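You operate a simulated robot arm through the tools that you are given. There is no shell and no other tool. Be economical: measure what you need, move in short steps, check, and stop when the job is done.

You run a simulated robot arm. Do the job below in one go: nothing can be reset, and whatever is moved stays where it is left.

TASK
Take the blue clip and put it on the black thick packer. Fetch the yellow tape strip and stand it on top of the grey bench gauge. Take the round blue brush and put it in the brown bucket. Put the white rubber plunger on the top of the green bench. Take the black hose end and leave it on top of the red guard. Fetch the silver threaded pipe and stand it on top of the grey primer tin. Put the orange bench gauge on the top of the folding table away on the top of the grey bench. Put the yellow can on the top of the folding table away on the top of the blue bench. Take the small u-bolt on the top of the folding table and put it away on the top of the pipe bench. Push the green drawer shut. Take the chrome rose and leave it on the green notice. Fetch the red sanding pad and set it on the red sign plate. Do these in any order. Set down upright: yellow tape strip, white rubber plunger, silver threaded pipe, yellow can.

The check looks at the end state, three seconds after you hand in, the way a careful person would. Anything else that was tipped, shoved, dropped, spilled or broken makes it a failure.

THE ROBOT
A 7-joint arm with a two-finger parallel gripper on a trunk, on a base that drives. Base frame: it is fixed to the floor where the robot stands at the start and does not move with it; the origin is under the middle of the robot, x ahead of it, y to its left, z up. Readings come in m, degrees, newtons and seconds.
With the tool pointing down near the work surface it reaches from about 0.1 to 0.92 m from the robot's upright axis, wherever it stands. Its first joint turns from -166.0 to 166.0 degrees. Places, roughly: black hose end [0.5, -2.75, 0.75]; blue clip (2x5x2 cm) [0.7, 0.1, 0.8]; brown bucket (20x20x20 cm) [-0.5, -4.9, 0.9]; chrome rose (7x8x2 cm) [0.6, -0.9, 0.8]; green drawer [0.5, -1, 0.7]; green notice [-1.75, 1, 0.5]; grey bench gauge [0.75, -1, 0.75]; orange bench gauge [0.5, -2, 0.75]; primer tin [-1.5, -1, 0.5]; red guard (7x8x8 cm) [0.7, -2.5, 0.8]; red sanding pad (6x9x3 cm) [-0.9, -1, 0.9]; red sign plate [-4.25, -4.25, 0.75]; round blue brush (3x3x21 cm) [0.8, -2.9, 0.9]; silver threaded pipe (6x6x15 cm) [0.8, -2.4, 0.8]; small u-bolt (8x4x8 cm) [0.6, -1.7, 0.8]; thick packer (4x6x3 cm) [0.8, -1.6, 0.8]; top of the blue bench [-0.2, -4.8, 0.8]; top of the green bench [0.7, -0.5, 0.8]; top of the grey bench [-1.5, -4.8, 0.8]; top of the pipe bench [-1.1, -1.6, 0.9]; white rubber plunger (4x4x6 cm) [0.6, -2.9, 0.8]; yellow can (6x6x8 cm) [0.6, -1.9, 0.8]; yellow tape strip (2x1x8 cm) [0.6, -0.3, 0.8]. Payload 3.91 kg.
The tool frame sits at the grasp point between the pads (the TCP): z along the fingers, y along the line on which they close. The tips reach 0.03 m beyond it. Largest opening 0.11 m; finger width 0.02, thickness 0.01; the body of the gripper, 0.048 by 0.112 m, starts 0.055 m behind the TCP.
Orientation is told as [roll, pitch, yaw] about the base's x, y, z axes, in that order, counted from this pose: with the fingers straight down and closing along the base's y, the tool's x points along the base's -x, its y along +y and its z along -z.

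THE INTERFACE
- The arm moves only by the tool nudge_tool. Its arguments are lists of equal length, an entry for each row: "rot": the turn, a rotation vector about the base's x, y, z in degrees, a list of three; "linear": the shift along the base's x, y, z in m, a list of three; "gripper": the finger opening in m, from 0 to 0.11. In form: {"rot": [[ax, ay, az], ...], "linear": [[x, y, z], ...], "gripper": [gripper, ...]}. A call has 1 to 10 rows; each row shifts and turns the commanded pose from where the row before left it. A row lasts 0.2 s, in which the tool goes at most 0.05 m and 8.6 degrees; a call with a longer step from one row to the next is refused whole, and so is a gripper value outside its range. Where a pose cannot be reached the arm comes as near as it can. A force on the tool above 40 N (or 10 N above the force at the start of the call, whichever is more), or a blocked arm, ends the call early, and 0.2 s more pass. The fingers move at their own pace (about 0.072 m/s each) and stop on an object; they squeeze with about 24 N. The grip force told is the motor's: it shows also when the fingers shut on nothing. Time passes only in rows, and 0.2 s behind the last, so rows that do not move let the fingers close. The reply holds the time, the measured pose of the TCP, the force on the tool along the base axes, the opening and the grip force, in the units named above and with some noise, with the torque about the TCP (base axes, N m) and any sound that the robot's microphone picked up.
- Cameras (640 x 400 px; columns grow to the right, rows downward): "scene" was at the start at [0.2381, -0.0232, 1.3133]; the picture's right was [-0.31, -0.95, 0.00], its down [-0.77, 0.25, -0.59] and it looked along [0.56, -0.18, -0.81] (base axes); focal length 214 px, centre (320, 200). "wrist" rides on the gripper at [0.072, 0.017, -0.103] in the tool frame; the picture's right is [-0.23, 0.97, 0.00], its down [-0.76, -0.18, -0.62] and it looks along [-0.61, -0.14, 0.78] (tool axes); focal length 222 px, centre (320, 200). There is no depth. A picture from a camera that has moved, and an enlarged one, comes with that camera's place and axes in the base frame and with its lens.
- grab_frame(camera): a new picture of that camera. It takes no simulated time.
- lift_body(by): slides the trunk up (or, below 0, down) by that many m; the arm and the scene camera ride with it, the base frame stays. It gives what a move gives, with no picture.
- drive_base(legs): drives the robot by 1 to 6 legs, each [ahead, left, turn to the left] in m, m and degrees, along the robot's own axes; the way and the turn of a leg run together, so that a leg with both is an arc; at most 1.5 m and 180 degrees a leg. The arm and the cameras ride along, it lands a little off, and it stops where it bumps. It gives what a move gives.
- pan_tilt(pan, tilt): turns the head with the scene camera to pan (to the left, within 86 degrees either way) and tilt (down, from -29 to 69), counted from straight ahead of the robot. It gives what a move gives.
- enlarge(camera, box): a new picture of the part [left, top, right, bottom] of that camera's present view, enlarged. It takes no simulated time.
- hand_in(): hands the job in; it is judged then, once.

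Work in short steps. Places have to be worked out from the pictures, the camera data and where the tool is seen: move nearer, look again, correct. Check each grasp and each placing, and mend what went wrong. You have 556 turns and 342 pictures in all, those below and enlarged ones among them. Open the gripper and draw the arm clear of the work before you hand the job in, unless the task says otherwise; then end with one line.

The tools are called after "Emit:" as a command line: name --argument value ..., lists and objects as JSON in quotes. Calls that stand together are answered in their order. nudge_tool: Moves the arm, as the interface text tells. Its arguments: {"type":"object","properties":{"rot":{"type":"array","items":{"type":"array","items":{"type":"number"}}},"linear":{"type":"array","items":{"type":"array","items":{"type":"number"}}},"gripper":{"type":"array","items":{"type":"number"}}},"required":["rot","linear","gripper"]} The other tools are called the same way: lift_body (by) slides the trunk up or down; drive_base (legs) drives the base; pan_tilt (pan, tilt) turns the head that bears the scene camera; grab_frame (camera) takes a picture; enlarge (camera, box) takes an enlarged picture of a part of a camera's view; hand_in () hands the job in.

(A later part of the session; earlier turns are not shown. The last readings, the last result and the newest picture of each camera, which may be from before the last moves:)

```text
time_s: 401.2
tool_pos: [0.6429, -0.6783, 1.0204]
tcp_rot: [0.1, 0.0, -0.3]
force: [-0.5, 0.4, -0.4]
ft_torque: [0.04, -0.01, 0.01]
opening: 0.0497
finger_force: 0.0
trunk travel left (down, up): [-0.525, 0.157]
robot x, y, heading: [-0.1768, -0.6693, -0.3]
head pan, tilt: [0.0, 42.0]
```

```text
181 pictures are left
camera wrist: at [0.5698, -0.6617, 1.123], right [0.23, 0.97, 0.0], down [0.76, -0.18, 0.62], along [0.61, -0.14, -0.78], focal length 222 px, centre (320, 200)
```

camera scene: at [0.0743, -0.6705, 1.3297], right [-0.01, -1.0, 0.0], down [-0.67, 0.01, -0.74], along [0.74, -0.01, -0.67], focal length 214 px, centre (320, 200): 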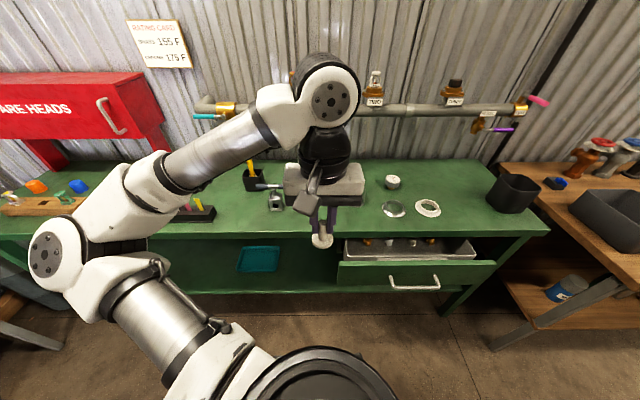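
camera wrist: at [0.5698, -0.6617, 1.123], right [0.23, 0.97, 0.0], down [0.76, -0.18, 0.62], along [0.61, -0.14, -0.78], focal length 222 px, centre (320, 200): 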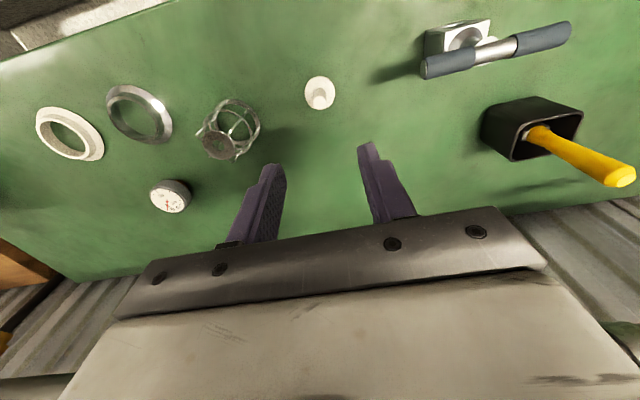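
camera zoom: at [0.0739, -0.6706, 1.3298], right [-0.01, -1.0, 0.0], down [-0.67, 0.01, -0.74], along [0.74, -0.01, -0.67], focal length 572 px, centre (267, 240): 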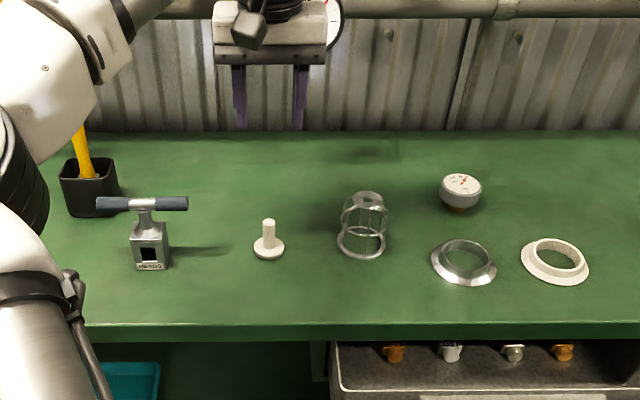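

The plunger stands on the green bench. Next the yellow tape strip in the black holder near (0.6, -0.3): I retract, strafe left and look.

Emit:
nudge_tool --rot '[[0, 0, 0], [0, 0, 0], [0, 0, 0], [0, 0, 0], [0, 0, 0]]' --linear '[[-0.035, 0, 0.03], [-0.045, 0, 0.02], [-0.045, 0, 0], [-0.045, 0, 0], [-0.045, 0, 0]]' --gripper '[0.05, 0.05, 0.05, 0.05, 0.05]'

Emit:
drive_base --legs '[[0, 0.33, 0]]'

Emit:
grab_frame --camera "wrist"

Emit:
grab_frame --camera "scene"

```text
time_s: 402.4
tool_pos: [0.4244, -0.6773, 1.0686]
tcp_rot: [0.0, 0.0, -0.3]
force: [0.3, 0.4, 0.5]
ft_torque: [-0.02, 0.0, 0.02]
opening: 0.05
finger_force: 0.1
trunk travel left (down, up): [-0.525, 0.157]
robot x, y, heading: [-0.1787, -0.6717, -0.3]
head pan, tilt: [0.0, 42.0]
```

```text
time_s: 405.5
tool_pos: [0.4276, -0.3501, 1.0685]
tcp_rot: [0.1, 0.0, -0.3]
force: [0.0, 0.3, 0.5]
ft_torque: [0.02, 0.01, -0.03]
opening: 0.05
finger_force: 0.0
trunk travel left (down, up): [-0.525, 0.157]
robot x, y, heading: [-0.1745, -0.341, -0.7]
head pan, tilt: [0.0, 42.0]
```

```text
180 pictures are left
camera wrist: at [0.3561, -0.3336, 1.172], right [0.23, 0.97, 0.0], down [0.76, -0.18, 0.62], along [0.61, -0.14, -0.78], focal length 222 px, centre (320, 200)
```

wrist: 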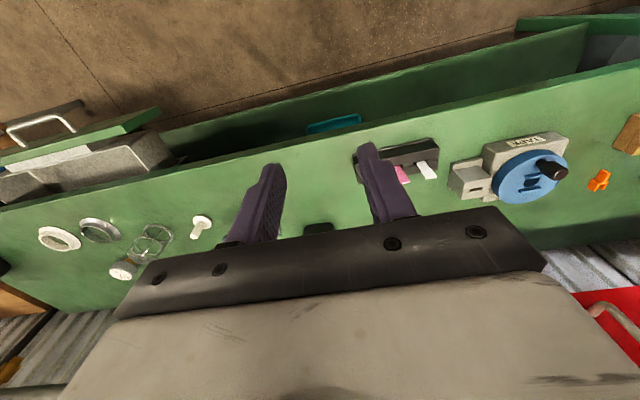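

```text
179 pictures are left
camera scene: at [0.0774, -0.343, 1.3298], right [-0.01, -1.0, 0.0], down [-0.67, 0.01, -0.74], along [0.74, -0.01, -0.67], focal length 214 px, centre (320, 200)
```

scene: 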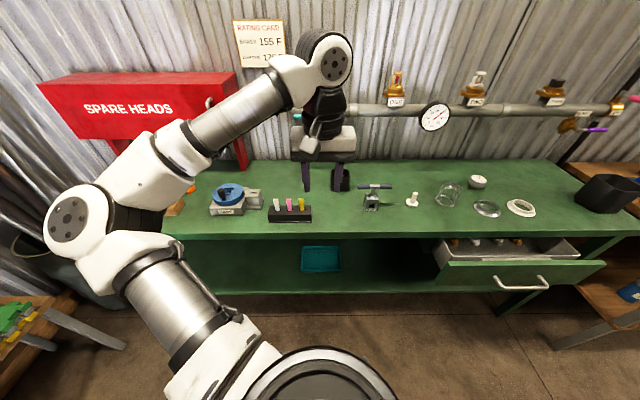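

I enlarge the holder in the scene view.

Emit:
enlarge --camera "scene" --box '[250, 180, 330, 230]'

Emit:
nudge_tool --rot '[[0, 0, 0], [0, 0, 0], [0, 0, 0]]' --linear '[[0.035, 0.02, 0], [0.035, 0.02, 0], [0.035, 0.02, 0]]' --gripper '[0.05, 0.05, 0.05]'

Emit:
grab_frame --camera "wrist"

```text
8.00 times, centred on (290, 205) of scene
camera zoom: at [0.0774, -0.343, 1.3298], right [-0.01, -1.0, 0.0], down [-0.67, 0.01, -0.74], along [0.74, -0.01, -0.67], focal length 1716 px, centre (560, 160)
```

zoom: 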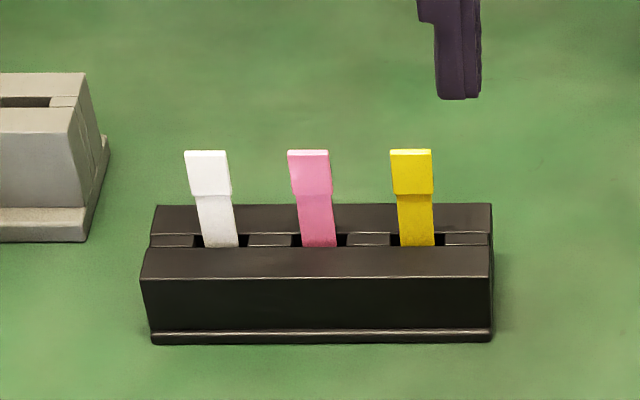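

```text
time_s: 406.3
tool_pos: [0.5343, -0.2903, 1.0694]
tcp_rot: [0.1, 0.0, -0.3]
force: [-0.5, -0.2, -0.3]
ft_torque: [-0.01, 0.02, 0.01]
opening: 0.0499
finger_force: 0.0
trunk travel left (down, up): [-0.525, 0.157]
robot x, y, heading: [-0.1758, -0.3387, -0.7]
head pan, tilt: [0.0, 42.0]
```

```text
177 pictures are left
camera wrist: at [0.4621, -0.2744, 1.1718], right [0.23, 0.97, 0.0], down [0.76, -0.18, 0.62], along [0.61, -0.14, -0.78], focal length 222 px, centre (320, 200)
```

wrist: 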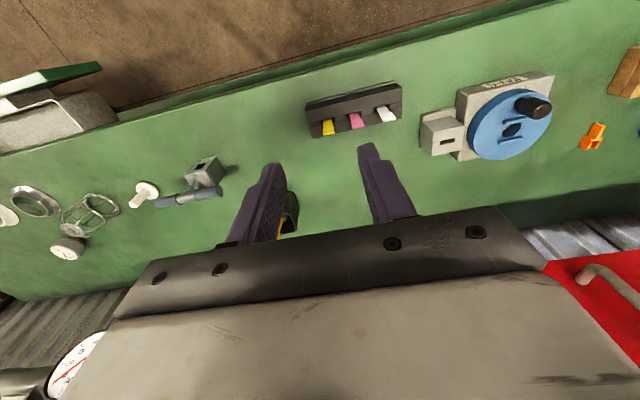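

The yellow strip's top is at (0.583, -0.290, 0.878), its 2 cm width along y. I approach with a narrow 32 mm opening because of the pink neighbour.

Emit:
nudge_tool --rot '[[0, 0, 0.3], [0, 0, 0], [0, 0, 0], [0, 0, 0], [0, 0, 0]]' --linear '[[0.045, -0.001, -0.01], [0.004, 0, -0.04], [0, 0, -0.045], [0, 0, -0.04], [0, 0, -0.01]]' --gripper '[0.032, 0.032, 0.032, 0.032, 0.032]'

Emit:
enlarge --camera "wrist" --box '[240, 80, 400, 180]'

Emit:
enlarge --camera "scene" --box '[260, 170, 340, 220]'

```text
time_s: 407.5
tool_pos: [0.5818, -0.2924, 0.9253]
tcp_rot: [0.2, 0.0, 0.1]
force: [0.1, -0.1, 0.2]
ft_torque: [-0.01, -0.02, -0.02]
opening: 0.0321
finger_force: 0.1
trunk travel left (down, up): [-0.525, 0.157]
robot x, y, heading: [-0.174, -0.3406, -0.5]
head pan, tilt: [0.0, 42.0]
```

```text
4.00 times, centred on (320, 130) of wrist
camera zoom: at [0.5093, -0.2756, 1.0272], right [0.23, 0.97, 0.0], down [0.76, -0.18, 0.62], along [0.61, -0.14, -0.78], focal length 888 px, centre (320, 480)
```

zoom: 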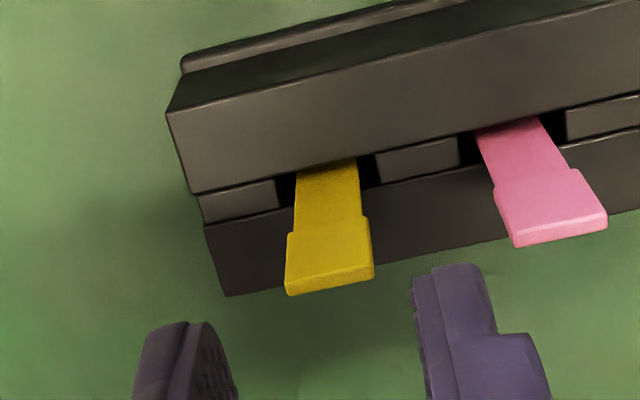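

```text
8.00 times, centred on (300, 195) of scene
camera zoom: at [0.0773, -0.3432, 1.3298], right [-0.01, -1.0, 0.0], down [-0.67, 0.01, -0.74], along [0.74, -0.01, -0.67], focal length 1716 px, centre (480, 240)
```

zoom: 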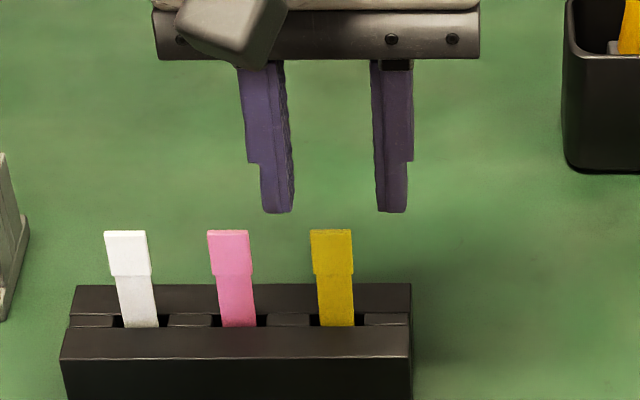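

Aligned; I narrow to 24 mm to clear the pink strip and lower to the head of the yellow strip.

Emit:
nudge_tool --rot '[[0, 0, 0], [0, 0, 0], [0, 0, 0], [0, 0, 0]]' --linear '[[0.001, 0, 0], [0, 0, -0.02], [0, 0, -0.02], [0, 0, -0.013]]' --gripper '[0.024, 0.024, 0.024, 0.024]'

Emit:
enlarge --camera "wrist" --box '[240, 80, 400, 180]'

Emit:
enlarge --camera "scene" --box '[260, 170, 340, 220]'

```text
time_s: 408.5
tool_pos: [0.5821, -0.2915, 0.8709]
tcp_rot: [0.1, -0.1, 0.0]
force: [0.1, -0.2, -0.2]
ft_torque: [-0.01, 0.0, 0.02]
opening: 0.0238
finger_force: 0.0
trunk travel left (down, up): [-0.525, 0.157]
robot x, y, heading: [-0.1741, -0.337, -0.4]
head pan, tilt: [0.0, 42.0]
```

```text
4.00 times, centred on (320, 130) of wrist
camera zoom: at [0.5103, -0.275, 0.9737], right [0.23, 0.97, 0.0], down [0.76, -0.18, 0.62], along [0.61, -0.14, -0.78], focal length 888 px, centre (320, 480)
```

zoom: 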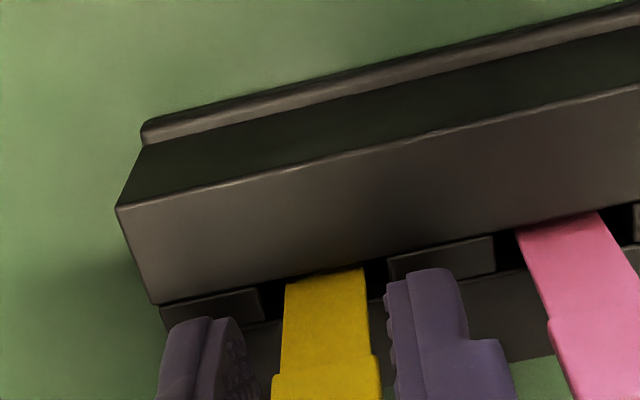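

```text
8.00 times, centred on (300, 195) of scene
camera zoom: at [0.0774, -0.3432, 1.3298], right [-0.01, -1.0, 0.0], down [-0.67, 0.01, -0.74], along [0.74, -0.01, -0.67], focal length 1716 px, centre (480, 240)
```

zoom: 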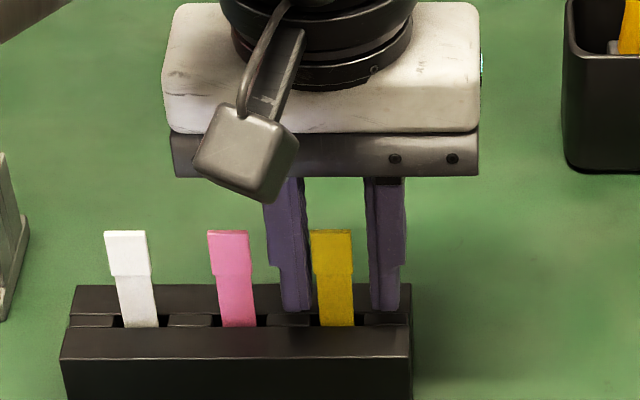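

Shift 3 mm toward +y to centre, close, and lift straight out.

Emit:
nudge_tool --rot '[[0, 0, 0], [0, 0, 0], [0, 0, 0], [0, 0, 0]]' --linear '[[0, 0.0025, 0], [0, 0, 0], [0, 0, 0], [0, 0, 0]]' --gripper '[0.024, 0.015, 0.005, 0]'

Emit:
nudge_tool --rot '[[0, 0, 0], [0, 0, 0], [0, 0, 0], [0, 0, 0], [0, 0, 0], [0, 0, 0], [0, 0, 0]]' --linear '[[0, 0, 0.01], [0, 0, 0.02], [0, 0, 0.03], [0, 0, 0.04], [0, 0, 0.045], [0, 0, 0.045], [0, 0, 0]]' --gripper '[0, 0, 0, 0, 0, 0, 0]'

Emit:
enlarge --camera "wrist" --box '[200, 60, 440, 210]'

Emit:
enlarge --camera "scene" --box '[230, 110, 390, 210]'

```text
time_s: 409.5
tool_pos: [0.5836, -0.2886, 0.8714]
tcp_rot: [0.2, 0.0, 0.0]
force: [-0.2, 0.2, -1.1]
ft_torque: [0.0, 0.0, -0.03]
opening: 0.0139
finger_force: 23.2
trunk travel left (down, up): [-0.525, 0.157]
robot x, y, heading: [-0.1773, -0.3422, -0.5]
head pan, tilt: [0.0, 42.0]
```

```text
time_s: 411.1
tool_pos: [0.5833, -0.2871, 1.0607]
tcp_rot: [0.0, 0.0, 0.0]
force: [0.2, 0.9, -0.2]
ft_torque: [0.0, -0.01, -0.02]
opening: 0.0136
finger_force: 24.2
trunk travel left (down, up): [-0.525, 0.157]
robot x, y, heading: [-0.1714, -0.3397, -0.8]
head pan, tilt: [0.0, 42.0]
```

```text
2.67 times, centred on (320, 135) of wrist
camera zoom: at [0.5112, -0.2718, 1.1646], right [0.23, 0.97, 0.0], down [0.76, -0.18, 0.62], along [0.61, -0.14, -0.78], focal length 592 px, centre (320, 373)
```

zoom: 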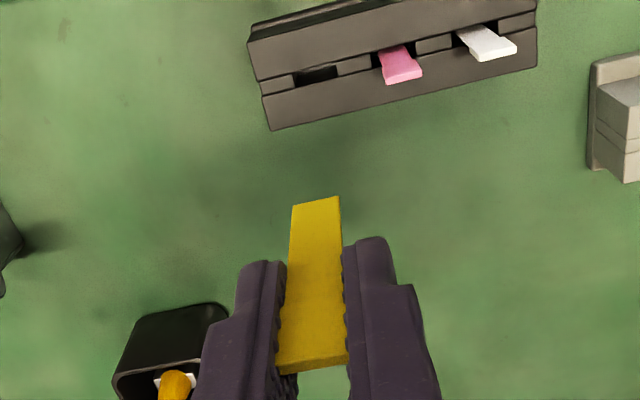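

```text
4.00 times, centred on (310, 160) of scene
camera zoom: at [0.0774, -0.3431, 1.3297], right [-0.01, -1.0, 0.0], down [-0.67, 0.01, -0.74], along [0.74, -0.01, -0.67], focal length 858 px, centre (360, 360)
```

zoom: 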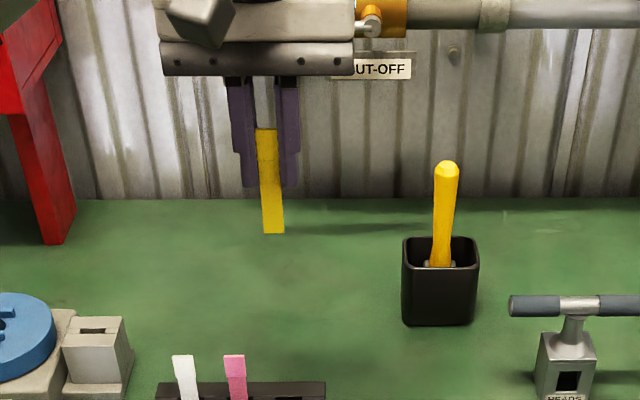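

The strip is held upright. I retract, strafe right to the grey gauge and measure it.

Emit:
nudge_tool --rot '[[0, 0, 0], [0, 0, 0], [0, 0, 0], [0, 0, 0]]' --linear '[[-0.04, -0.015, 0.02], [-0.045, -0.015, 0], [-0.045, -0.015, 0], [-0.045, 0, 0]]' --gripper '[0, 0, 0, 0]'

Emit:
drive_base --legs '[[0, -0.62, 0]]'

Emit:
pan_tilt --pan 0 --tilt 42

Emit:
grab_frame --camera "wrist"

Emit:
grab_frame --camera "scene"

```text
time_s: 412.1
tool_pos: [0.4075, -0.3343, 1.0821]
tcp_rot: [0.1, -0.1, 0.2]
force: [0.2, 0.2, -0.5]
ft_torque: [-0.02, -0.03, 0.04]
opening: 0.0134
finger_force: 24.0
trunk travel left (down, up): [-0.525, 0.157]
robot x, y, heading: [-0.1741, -0.3374, -0.7]
head pan, tilt: [0.0, 42.0]
```

```text
time_s: 417.4
tool_pos: [0.4021, -0.9531, 1.0813]
tcp_rot: [0.1, 0.0, 0.0]
force: [-0.3, -0.2, 0.1]
ft_torque: [0.0, -0.02, 0.04]
opening: 0.0138
finger_force: 24.3
trunk travel left (down, up): [-0.525, 0.157]
robot x, y, heading: [-0.1801, -0.9571, -0.7]
head pan, tilt: [0.0, 42.0]
```

```text
time_s: 417.9
tool_pos: [0.4016, -0.952, 1.0812]
tcp_rot: [0.1, 0.0, -0.1]
force: [-0.6, 0.1, 0.3]
ft_torque: [0.01, 0.02, 0.04]
opening: 0.0135
finger_force: 24.4
trunk travel left (down, up): [-0.525, 0.157]
robot x, y, heading: [-0.1824, -0.9604, -0.9]
head pan, tilt: [0.0, 42.0]
```

```text
170 pictures are left
camera wrist: at [0.3293, -0.9358, 1.1847], right [0.23, 0.97, 0.0], down [0.76, -0.18, 0.62], along [0.61, -0.14, -0.78], focal length 222 px, centre (320, 200)
```

wrist: 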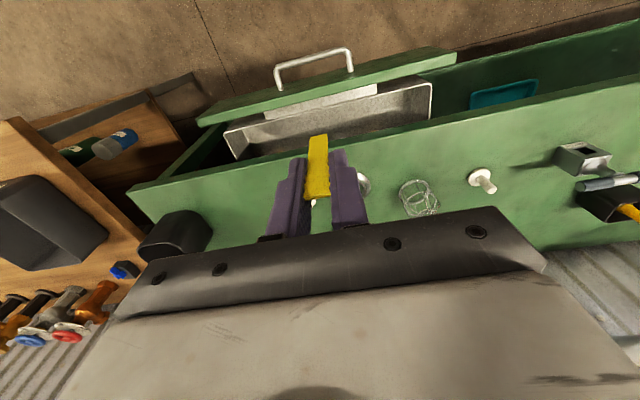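

```text
169 pictures are left
camera scene: at [0.0708, -0.9611, 1.3298], right [-0.01, -1.0, 0.0], down [-0.67, 0.01, -0.74], along [0.74, -0.01, -0.67], focal length 214 px, centre (320, 200)
```

scene: 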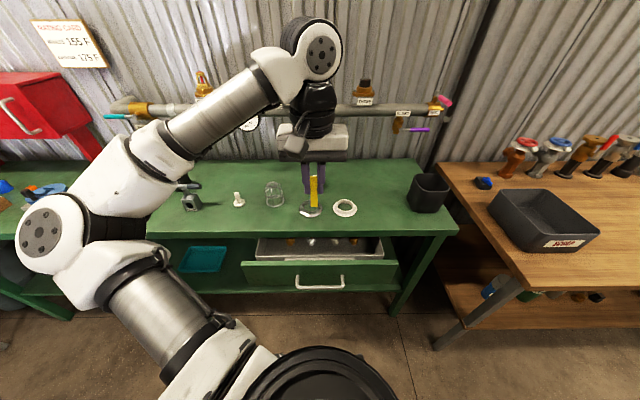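

I extend the tool to just left of the gauge, keeping height, to see it with both cameras.

Emit:
nudge_tool --rot '[[0, 0, 0], [0, 0, 0], [0, 0, 0], [0, 0, 0], [0, 0, 0], [0, 0, 0]]' --linear '[[0.045, 0.005, -0.005], [0.045, 0.005, -0.005], [0.045, 0.005, -0.005], [0.045, 0.005, -0.005], [0.045, 0.005, -0.005], [0.045, 0.005, -0.005]]' --gripper '[0, 0, 0, 0, 0, 0]'

Emit:
grab_frame --camera "wrist"

Emit:
enlarge --camera "scene" --box '[240, 130, 400, 230]'

```text
time_s: 419.4
tool_pos: [0.6718, -0.9229, 1.0509]
tcp_rot: [0.1, 0.0, -0.2]
force: [-0.7, -0.8, 0.3]
ft_torque: [0.05, -0.01, -0.02]
opening: 0.0133
finger_force: 24.4
trunk travel left (down, up): [-0.525, 0.157]
robot x, y, heading: [-0.179, -0.9553, -0.8]
head pan, tilt: [0.0, 42.0]
```

```text
168 pictures are left
camera wrist: at [0.5988, -0.9071, 1.154], right [0.23, 0.97, 0.0], down [0.76, -0.18, 0.62], along [0.61, -0.14, -0.78], focal length 222 px, centre (320, 200)
```

wrist: 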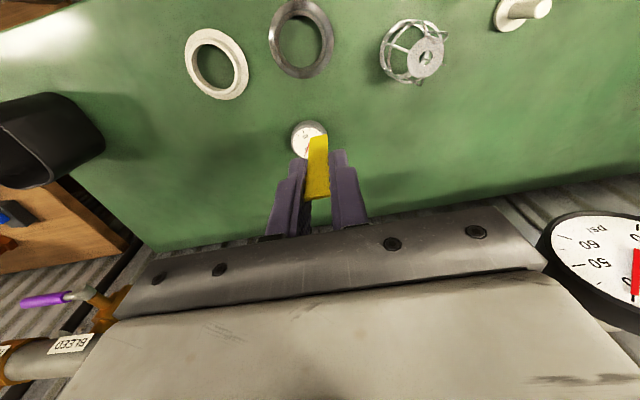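

```text
4.00 times, centred on (320, 180) of scene
camera zoom: at [0.0712, -0.9614, 1.3296], right [-0.01, -1.0, 0.0], down [-0.67, 0.01, -0.74], along [0.74, -0.01, -0.67], focal length 858 px, centre (320, 280)
```

zoom: 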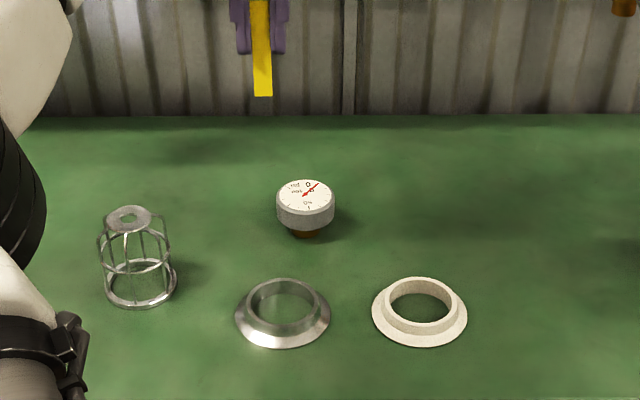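

Gauge face centre: (0.729, -0.955, 0.841). I move over it and lower to about 2.5 cm above.

Emit:
nudge_tool --rot '[[0, 0, 0], [0, 0, 0], [0, 0, 0], [0, 0, 0], [0, 0, 0]]' --linear '[[0.03, -0.016, 0], [0.027, -0.016, 0], [0, 0, -0.045], [0, 0, -0.045], [0, 0, -0.025]]' --gripper '[0, 0, 0, 0, 0]'

Emit:
enlarge --camera "wrist" --box '[240, 60, 400, 160]'

Emit:
enlarge --camera "scene" --box '[270, 140, 370, 202]'

```text
time_s: 420.6
tool_pos: [0.7287, -0.9547, 0.9363]
tcp_rot: [0.1, 0.0, 0.0]
force: [0.1, 0.7, 0.4]
ft_torque: [0.0, 0.0, -0.03]
opening: 0.0135
finger_force: 24.5
trunk travel left (down, up): [-0.525, 0.157]
robot x, y, heading: [-0.1819, -0.9544, -0.6]
head pan, tilt: [0.0, 42.0]
```

```text
4.00 times, centred on (320, 110) of wrist
camera zoom: at [0.6562, -0.9384, 1.0395], right [0.23, 0.97, 0.0], down [0.76, -0.18, 0.62], along [0.61, -0.14, -0.78], focal length 888 px, centre (320, 560)
```

zoom: 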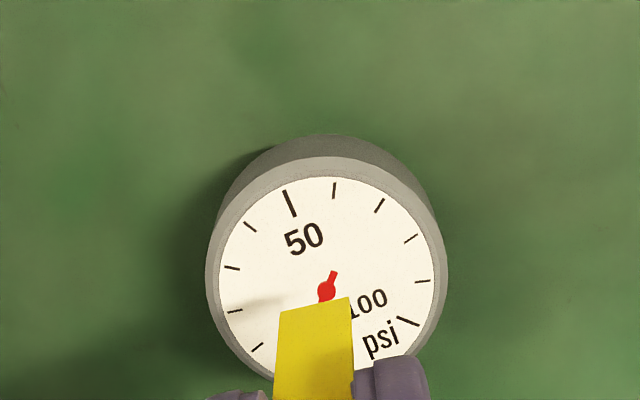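

```text
6.40 times, centred on (320, 171) of scene
camera zoom: at [0.071, -0.9611, 1.3298], right [-0.01, -1.0, 0.0], down [-0.67, 0.01, -0.74], along [0.74, -0.01, -0.67], focal length 1373 px, centre (320, 386)
```

zoom: 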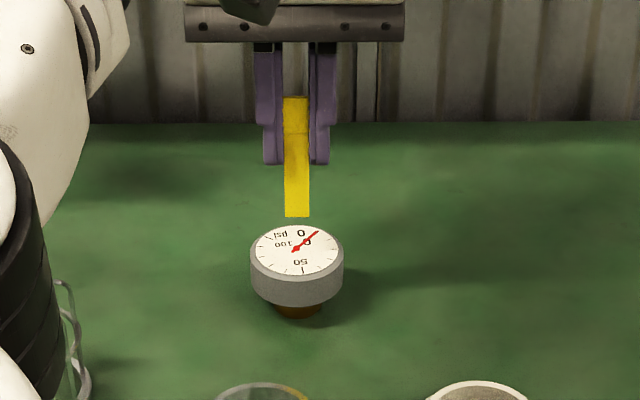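

Nearly centred; I shift +4 mm in x and lower to contact in small steps.

Emit:
nudge_tool --rot '[[0, 0, 0], [0, 0, 0], [0, 0, 0], [0, 0, 0], [0, 0, 0], [0, 0, 0]]' --linear '[[0.004, 0, -0.01], [0, 0, -0.007], [0, 0, -0.004], [0, 0, -0.002], [0, 0, -0.002], [0, 0, 0]]' --gripper '[0, 0, 0, 0, 0, 0]'

Emit:
enlarge --camera "scene" --box '[290, 150, 350, 188]'

```text
time_s: 421.9
tool_pos: [0.7337, -0.9538, 0.9112]
tcp_rot: [0.1, 0.0, 0.0]
force: [0.0, -0.1, -1.4]
ft_torque: [0.0, -0.02, -0.01]
opening: 0.0137
finger_force: 23.8
trunk travel left (down, up): [-0.525, 0.157]
robot x, y, heading: [-0.181, -0.9596, -0.5]
head pan, tilt: [0.0, 42.0]
```

```text
10.53 times, centred on (320, 169) of scene
camera zoom: at [0.0708, -0.9611, 1.3298], right [-0.01, -1.0, 0.0], down [-0.67, 0.01, -0.74], along [0.74, -0.01, -0.67], focal length 2258 px, centre (320, 526)
```

zoom: 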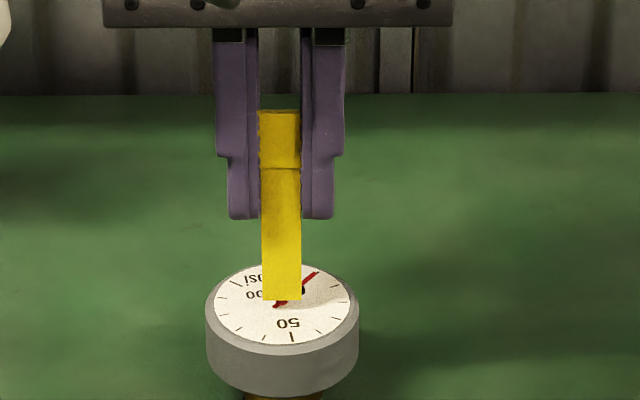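

Emit:
nudge_tool --rot '[[0, 0, 0], [0, 0, 0], [0, 0, 0], [0, 0, 0]]' --linear '[[0, 0, -0.0015], [0, 0, -0.0015], [0, 0, -0.0015], [0, 0, 0]]' --gripper '[0, 0, 0, 0]'

Emit:
enlarge --camera "scene" --box '[290, 150, 350, 188]'

```text
time_s: 422.9
tool_pos: [0.7326, -0.9543, 0.9074]
tcp_rot: [0.1, 0.0, -0.1]
force: [-0.1, -0.2, -1.0]
ft_torque: [0.02, -0.01, 0.0]
opening: 0.0135
finger_force: 24.4
trunk travel left (down, up): [-0.525, 0.157]
robot x, y, heading: [-0.1828, -0.9545, -0.6]
head pan, tilt: [0.0, 42.0]
```

```text
10.53 times, centred on (320, 169) of scene
camera zoom: at [0.0708, -0.9611, 1.3298], right [-0.01, -1.0, 0.0], down [-0.67, 0.01, -0.74], along [0.74, -0.01, -0.67], focal length 2258 px, centre (320, 526)
```

zoom: 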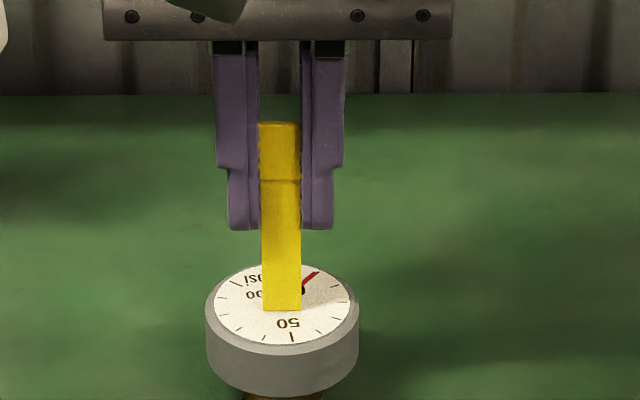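

Emit:
nudge_tool --rot '[[0, 0, 0], [0, 0, 0], [0, 0, 0], [0, 0, 0]]' --linear '[[0.001, 0, -0.0015], [0, 0, -0.0015], [0, 0, -0.0015], [0, 0, 0]]' --gripper '[0, 0, 0, 0]'

Emit:
enlarge --camera "scene" --box '[290, 150, 350, 188]'

```text
time_s: 423.9
tool_pos: [0.7335, -0.954, 0.9057]
tcp_rot: [0.0, -0.3, -0.1]
force: [2.1, -0.7, 17.1]
ft_torque: [0.0, 0.02, -0.02]
opening: 0.0135
finger_force: 24.1
trunk travel left (down, up): [-0.525, 0.157]
robot x, y, heading: [-0.1791, -0.961, -0.7]
head pan, tilt: [0.0, 42.0]
```

```text
10.53 times, centred on (320, 169) of scene
camera zoom: at [0.0691, -0.9611, 1.3304], right [-0.01, -1.0, 0.0], down [-0.67, 0.01, -0.74], along [0.74, -0.01, -0.67], focal length 2258 px, centre (320, 526)
```

zoom: 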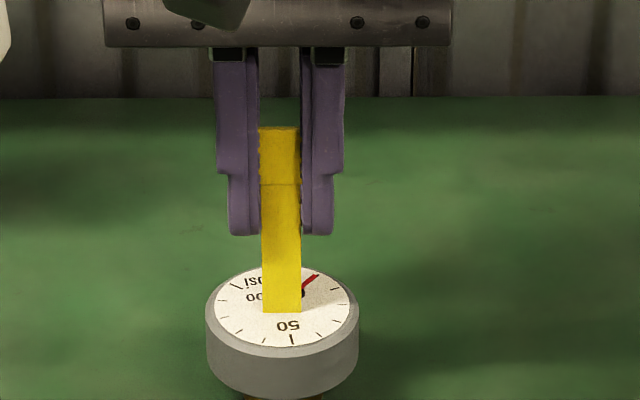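

In contact. I relieve almost all the load, wait a row, then open slowly.

Emit:
nudge_tool --rot '[[0, 0, 0], [0, 0, 0], [0, 0, 0], [0, 0, 0], [0, 0, 0], [0, 0, 0], [0, 0, 0]]' --linear '[[0, 0, 0.0022], [0, 0, 0], [0, 0, 0], [0, 0, 0], [0, 0, 0], [0, 0, 0], [0, 0, 0]]' --gripper '[0, 0, 0.013, 0.0145, 0.018, 0.026, 0.034]'

Emit:
enlarge --camera "scene" --box '[290, 150, 350, 188]'

```text
time_s: 425.6
tool_pos: [0.7357, -0.9551, 0.9063]
tcp_rot: [0.1, -0.1, -0.1]
force: [1.2, 0.1, 0.3]
ft_torque: [0.02, 0.0, -0.03]
opening: 0.0337
finger_force: 0.0
trunk travel left (down, up): [-0.525, 0.157]
robot x, y, heading: [-0.1804, -0.9566, -0.6]
head pan, tilt: [0.0, 42.0]
```

```text
10.53 times, centred on (320, 169) of scene
camera zoom: at [0.0708, -0.9611, 1.3298], right [-0.01, -1.0, 0.0], down [-0.67, 0.01, -0.74], along [0.74, -0.01, -0.67], focal length 2258 px, centre (320, 526)
```

zoom: 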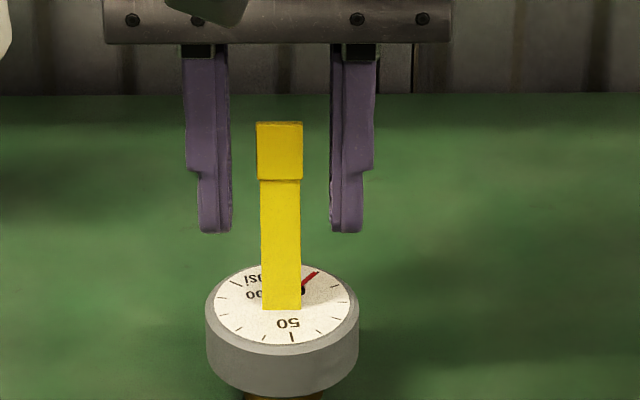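

It stands. I rise slowly straight up.

Emit:
nudge_tool --rot '[[0, 0, 0], [0, 0, 0], [0, 0, 0], [0, 0, 0], [0, 0, 0], [0, 0, 0]]' --linear '[[0, 0, 0.01], [0, 0, 0.02], [0, 0, 0.03], [0, 0, 0.04], [0, 0, 0.04], [0, 0, 0.02]]' --gripper '[0.036, 0.036, 0.036, 0.036, 0.036, 0.036]'

Emit:
enlarge --camera "scene" --box '[240, 130, 400, 230]'

Emit:
grab_frame --camera "wrist"

```text
time_s: 426.9
tool_pos: [0.7325, -0.9546, 1.0657]
tcp_rot: [0.1, -0.2, -0.1]
force: [-0.3, 0.5, 1.0]
ft_torque: [0.01, -0.02, -0.01]
opening: 0.0362
finger_force: 0.0
trunk travel left (down, up): [-0.525, 0.157]
robot x, y, heading: [-0.1811, -0.9582, -0.7]
head pan, tilt: [0.0, 42.0]
```

```text
4.00 times, centred on (320, 180) of scene
camera zoom: at [0.0707, -0.9615, 1.3298], right [-0.01, -1.0, 0.0], down [-0.67, 0.01, -0.74], along [0.74, -0.01, -0.67], focal length 858 px, centre (320, 280)
```

zoom: 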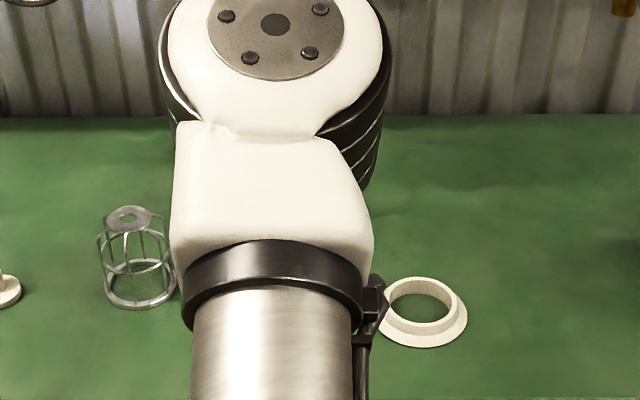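

```text
159 pictures are left
camera wrist: at [0.6607, -0.9387, 1.168], right [0.23, 0.97, 0.0], down [0.76, -0.18, 0.62], along [0.61, -0.14, -0.78], focal length 222 px, centre (320, 200)
```

wrist: 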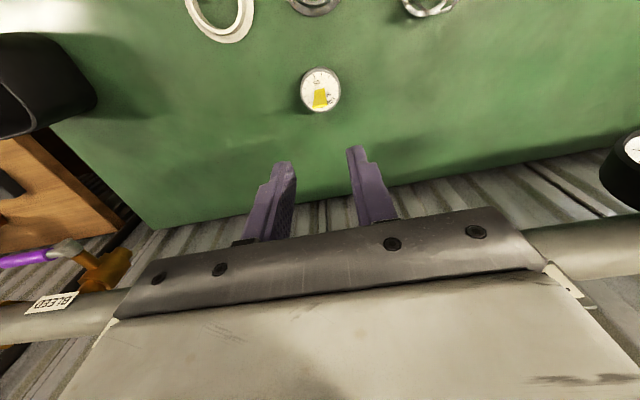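

The arm's elbow has swung to a new configuration; I check the whole view.

Emit:
grab_frame --camera "scene"

```text
158 pictures are left
camera scene: at [0.0707, -0.9615, 1.3298], right [-0.01, -1.0, 0.0], down [-0.67, 0.01, -0.74], along [0.74, -0.01, -0.67], focal length 214 px, centre (320, 200)
```

scene: 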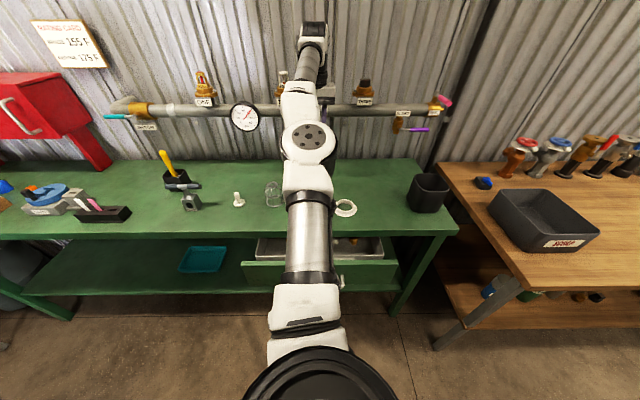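

I retract carefully in small steps and re-check.

Emit:
nudge_tool --rot '[[0, 0, 0], [0, 0, 0], [0, 0, 0], [0, 0, 0]]' --linear '[[-0.02, 0.01, 0.02], [-0.03, 0.02, 0.01], [-0.035, 0.02, 0], [-0.035, 0.02, 0]]' --gripper '[0.05, 0.05, 0.05, 0.05]'

Emit:
grab_frame --camera "scene"

```text
time_s: 427.9
tool_pos: [0.6135, -0.8829, 1.0967]
tcp_rot: [0.0, 0.0, 0.0]
force: [-0.1, 0.5, -0.8]
ft_torque: [-0.01, -0.04, 0.02]
opening: 0.0501
finger_force: 0.1
trunk travel left (down, up): [-0.525, 0.157]
robot x, y, heading: [-0.1814, -0.9579, -1.0]
head pan, tilt: [0.0, 42.0]
```

```text
157 pictures are left
camera scene: at [0.0704, -0.9608, 1.3299], right [-0.01, -1.0, 0.0], down [-0.67, 0.01, -0.74], along [0.74, -0.01, -0.67], focal length 214 px, centre (320, 200)
```

scene: 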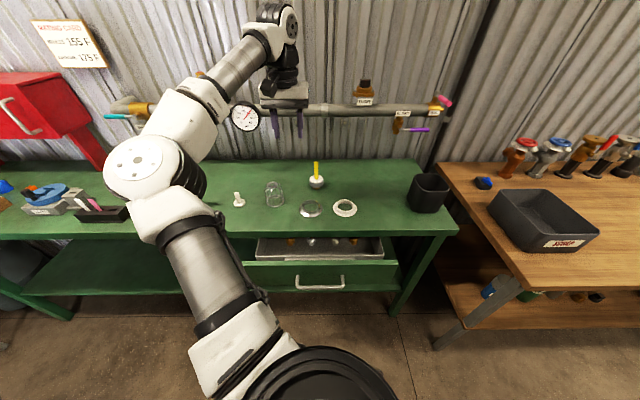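

The strip stands well on the gauge. Now the drawer: I close the fingers, bring the tool in front of it, and pitch it so the fingertips point forward.

Emit:
nudge_tool --rot '[[0, 0, 0], [0, 0, 0], [0, 0, 0], [0, 0, 0], [0, 0, 0], [0, 0, 0]]' --linear '[[-0.045, -0.01, 0], [-0.045, -0.012, 0], [-0.045, -0.012, 0], [-0.045, -0.015, 0], [-0.045, -0.015, 0], [-0.045, -0.015, 0]]' --gripper '[0.03, 0.02, 0.01, 0, 0, 0]'

Emit:
nudge_tool --rot '[[0, -8, 0], [0, -8, 0], [0, -8, 0], [0, -8, 0], [0, -8, 0], [0, -8, 0], [0, -8, 0]]' --linear '[[0, 0, 0], [0, 0, 0], [0, 0, 0], [0, 0, 0], [0, 0, 0], [0, 0, 0], [0, 0, 0]]' --gripper '[0, 0, 0, 0, 0, 0, 0]'

Emit:
pan_tilt --pan 0 --tilt 55

Emit:
grab_frame --camera "scene"

Emit:
grab_frame --camera "wrist"

```text
time_s: 429.4
tool_pos: [0.3434, -0.9624, 1.095]
tcp_rot: [0.2, 0.0, 0.0]
force: [0.4, 0.5, -0.2]
ft_torque: [-0.01, -0.01, -0.01]
opening: 0.0001
finger_force: 24.7
trunk travel left (down, up): [-0.525, 0.157]
robot x, y, heading: [-0.1804, -0.9558, -0.5]
head pan, tilt: [0.0, 42.0]
```

```text
time_s: 430.9
tool_pos: [0.3663, -0.963, 1.1332]
tcp_rot: [0.2, -56.1, -0.1]
force: [-0.2, 0.1, -0.8]
ft_torque: [0.0, 0.02, -0.01]
opening: 0.0
finger_force: 24.0
out of reach, approached as far as the arm can: row 6, 7
trunk travel left (down, up): [-0.525, 0.157]
robot x, y, heading: [-0.1853, -0.959, -0.8]
head pan, tilt: [0.0, 42.0]
```

```text
time_s: 431.7
tool_pos: [0.3657, -0.9643, 1.1335]
tcp_rot: [0.2, -55.9, -0.3]
force: [0.8, 0.3, -0.7]
ft_torque: [0.01, -0.01, 0.04]
opening: 0.0
finger_force: 23.9
trunk travel left (down, up): [-0.525, 0.157]
robot x, y, heading: [-0.18, -0.9597, -0.6]
head pan, tilt: [0.0, 55.0]
```

```text
156 pictures are left
camera scene: at [0.0593, -0.961, 1.3121], right [-0.01, -1.0, 0.0], down [-0.82, 0.01, -0.57], along [0.57, -0.01, -0.82], focal length 214 px, centre (320, 200)
```

scene: 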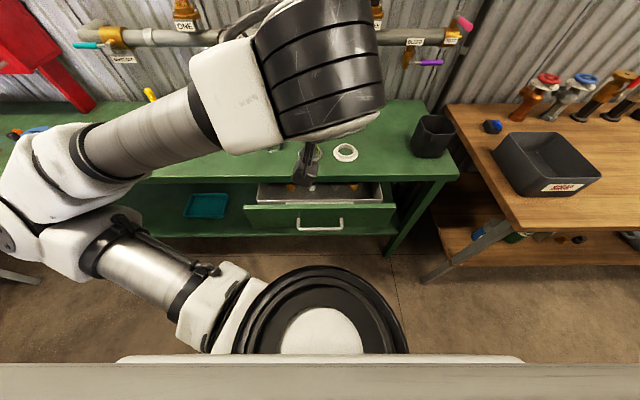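

```text
155 pictures are left
camera wrist: at [0.2395, -0.9473, 1.1298], right [0.13, 0.97, 0.19], down [-0.09, -0.18, 0.98], along [0.99, -0.14, 0.06], focal length 222 px, centre (320, 200)
```

wrist: 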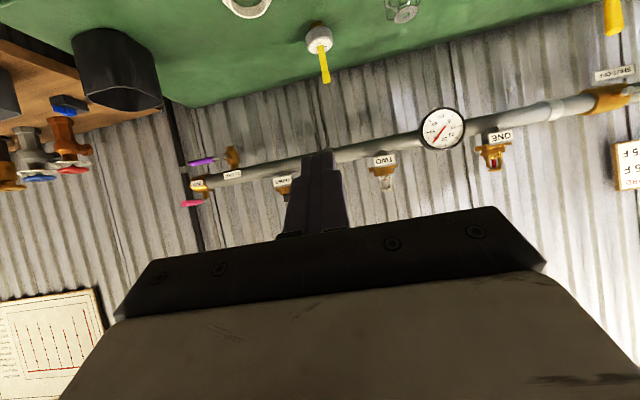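

The handle is central; I'll push the panel beside it at y≈-0.85, z≈0.70. I move there and descend in front of the drawer.

Emit:
nudge_tool --rot '[[0, 0, 0], [0, 0, 0], [0, 0, 0], [0, 0, 0], [0, 0, 0], [0, 0, 0], [0, 0, 0], [0, 0, 0]]' --linear '[[-0.02, 0.038, 0], [-0.02, 0.038, 0], [-0.02, 0.038, 0], [0, 0, -0.045], [0, 0, -0.045], [0, 0, -0.045], [0, 0, -0.045], [0, 0, -0.045]]' --gripper '[0, 0, 0, 0, 0, 0, 0, 0]'

Emit:
grab_frame --camera "scene"

Emit:
grab_frame --camera "wrist"

```text
time_s: 433.5
tool_pos: [0.373, -0.7591, 1.0126]
tcp_rot: [0.2, -56.0, -0.2]
force: [-0.4, 0.6, 0.1]
ft_torque: [-0.01, -0.01, 0.02]
opening: 0.0
finger_force: 23.4
out of reach, approached as far as the arm can: row 1, 4, 5, 6, 7, 8
trunk travel left (down, up): [-0.525, 0.157]
robot x, y, heading: [-0.1797, -0.9551, -0.8]
head pan, tilt: [0.0, 55.0]
```

```text
154 pictures are left
camera scene: at [0.0595, -0.9609, 1.3121], right [-0.01, -1.0, 0.0], down [-0.82, 0.01, -0.57], along [0.57, -0.01, -0.82], focal length 214 px, centre (320, 200)
```

scene: 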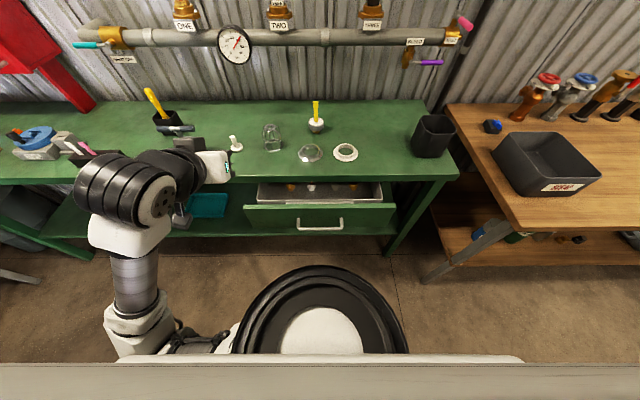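

```text
153 pictures are left
camera wrist: at [0.2468, -0.7426, 1.0103], right [0.13, 0.97, 0.19], down [-0.09, -0.18, 0.98], along [0.99, -0.14, 0.07], focal length 222 px, centre (320, 200)
```

wrist: 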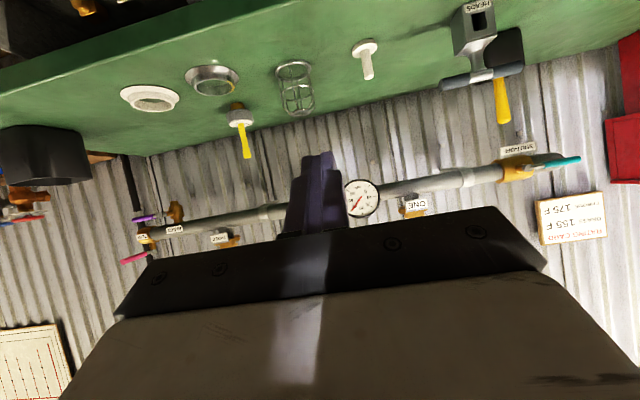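

The steep pitch isn't reachable low down. I reduce it to about -30° and retry from higher up.

Emit:
nudge_tool --rot '[[0, 7, 0], [0, 7, 0], [0, 7, 0], [0, 5, 0], [0, 0, 0], [0, 0, 0], [0, 0, 0]]' --linear '[[0, 0, 0.02], [0, 0, 0.02], [0, 0, 0], [0, 0, 0], [-0.02, -0.03, 0], [-0.02, -0.03, 0], [0, -0.03, 0]]' --gripper '[0, 0, 0, 0, 0, 0, 0]'

Emit:
nudge_tool --rot '[[0, 0, 0], [0, 0, 0], [0, 0, 0], [0, 0, 0], [0, 0, 0]]' --linear '[[0, 0, -0.045], [0, 0, -0.045], [0, 0, -0.045], [0, 0, -0.045], [0, 0, -0.04]]' --gripper '[0, 0, 0, 0, 0]'

Emit:
grab_frame --camera "scene"

```text
time_s: 435.1
tool_pos: [0.3325, -0.8506, 1.0528]
tcp_rot: [0.1, -30.0, -0.1]
force: [-0.2, 0.1, -0.1]
ft_torque: [-0.01, 0.01, 0.01]
opening: 0.0
finger_force: 24.1
trunk travel left (down, up): [-0.525, 0.157]
robot x, y, heading: [-0.1832, -0.9589, -0.3]
head pan, tilt: [0.0, 55.0]
```

```text
time_s: 436.3
tool_pos: [0.3906, -0.8121, 0.8649]
tcp_rot: [0.1, -30.0, -0.1]
force: [0.5, 0.0, 0.2]
ft_torque: [-0.01, 0.03, 0.0]
opening: 0.0001
finger_force: 23.9
out of reach, approached as far as the arm can: row 1, 2, 3, 4, 5
trunk travel left (down, up): [-0.525, 0.157]
robot x, y, heading: [-0.1806, -0.9556, -0.8]
head pan, tilt: [0.0, 55.0]
```

```text
152 pictures are left
camera scene: at [0.0594, -0.961, 1.3121], right [-0.01, -1.0, 0.0], down [-0.82, 0.01, -0.57], along [0.57, -0.01, -0.82], focal length 214 px, centre (320, 200)
```

scene: 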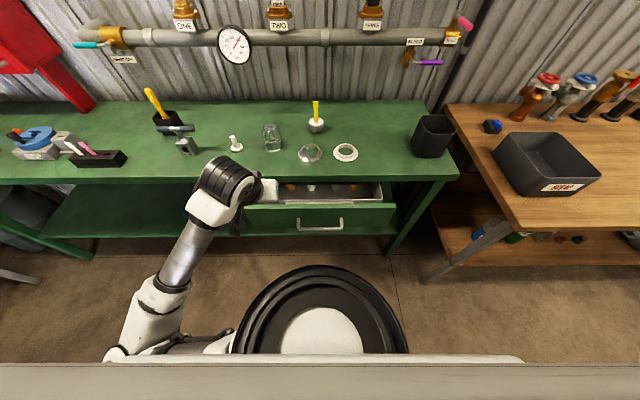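

The arm is too folded here. I back the base off 0.28 m and lower the trunk a little so the arm is better extended.

Emit:
nudge_tool --rot '[[0, 0, 0], [0, 0, 0]]' --linear '[[-0.02, 0, 0.045], [-0.02, 0, 0.045]]' --gripper '[0, 0]'

Emit:
drive_base --legs '[[-0.28, 0, 0]]'

Emit:
lift_body --by -0.15

Emit:
grab_frame --camera "scene"

```text
time_s: 436.9
tool_pos: [0.3549, -0.8092, 0.9564]
tcp_rot: [0.2, -30.0, -0.1]
force: [0.0, -1.3, -0.4]
ft_torque: [-0.01, 0.02, -0.04]
opening: 0.0001
finger_force: 24.3
out of reach, approached as far as the arm can: row 1
trunk travel left (down, up): [-0.525, 0.157]
robot x, y, heading: [-0.1849, -0.9576, -0.5]
head pan, tilt: [0.0, 55.0]
```

```text
time_s: 438.9
tool_pos: [0.0759, -0.8055, 0.9579]
tcp_rot: [0.1, -30.0, -0.1]
force: [0.5, 0.6, 0.0]
ft_torque: [-0.01, 0.0, -0.01]
opening: 0.0
finger_force: 24.0
trunk travel left (down, up): [-0.525, 0.157]
robot x, y, heading: [-0.4592, -0.9545, -0.7]
head pan, tilt: [0.0, 55.0]
```

```text
time_s: 440.6
tool_pos: [0.0756, -0.8057, 0.8063]
tcp_rot: [0.1, -30.0, -0.1]
force: [0.3, -0.2, 0.4]
ft_torque: [0.0, 0.02, -0.01]
opening: 0.0
finger_force: 24.3
trunk travel left (down, up): [-0.375, 0.307]
robot x, y, heading: [-0.4622, -0.9594, -0.6]
head pan, tilt: [0.0, 55.0]
```

```text
151 pictures are left
camera scene: at [-0.2206, -0.9578, 1.1621], right [-0.01, -1.0, 0.0], down [-0.82, 0.01, -0.57], along [0.57, -0.01, -0.82], focal length 214 px, centre (320, 200)
```

scene: 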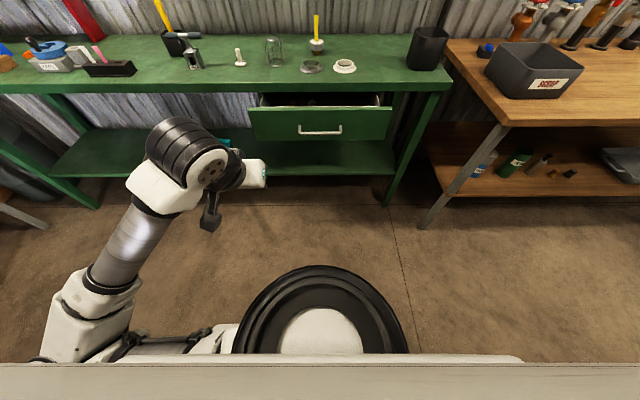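

Panel spans z 0.644–0.774 at x≈0.407. I bring the tips in front of it at y≈-0.85, z≈0.71.

Emit:
nudge_tool --rot '[[0, 0, 0], [0, 0, 0], [0, 0, 0], [0, 0, 0], [0, 0, 0], [0, 0, 0], [0, 0, 0], [0, 0, 0]]' --linear '[[0.04, -0.015, 0], [0.04, -0.015, 0], [0.045, -0.015, 0], [0.045, 0, 0], [0.045, 0, 0], [0.03, 0, 0], [0, 0, -0.04], [0, 0, -0.03]]' --gripper '[0, 0, 0, 0, 0, 0, 0, 0]'

Emit:
grab_frame --camera "scene"

Emit:
grab_frame --camera "wrist"

```text
time_s: 442.4
tool_pos: [0.3192, -0.8496, 0.7359]
tcp_rot: [0.1, -30.0, 0.0]
force: [0.5, 0.1, 0.5]
ft_torque: [0.0, 0.01, -0.01]
opening: 0.0001
finger_force: 23.4
trunk travel left (down, up): [-0.375, 0.307]
robot x, y, heading: [-0.4641, -0.9529, -0.6]
head pan, tilt: [0.0, 55.0]
```

```text
150 pictures are left
camera scene: at [-0.2205, -0.9577, 1.162], right [-0.01, -1.0, 0.0], down [-0.82, 0.01, -0.57], along [0.57, -0.01, -0.82], focal length 214 px, centre (320, 200)
```

scene: 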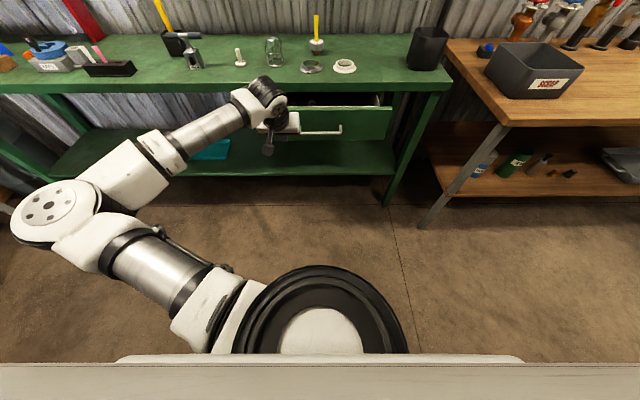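

```text
149 pictures are left
camera wrist: at [0.2055, -0.8346, 0.7893], right [0.2, 0.97, 0.12], down [0.35, -0.18, 0.92], along [0.92, -0.14, -0.37], focal length 222 px, centre (320, 200)
```

wrist: 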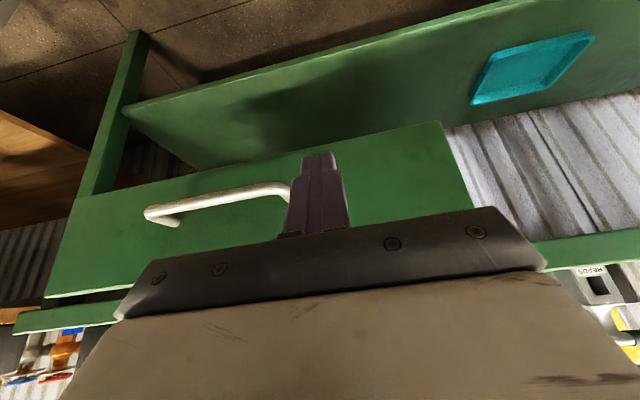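

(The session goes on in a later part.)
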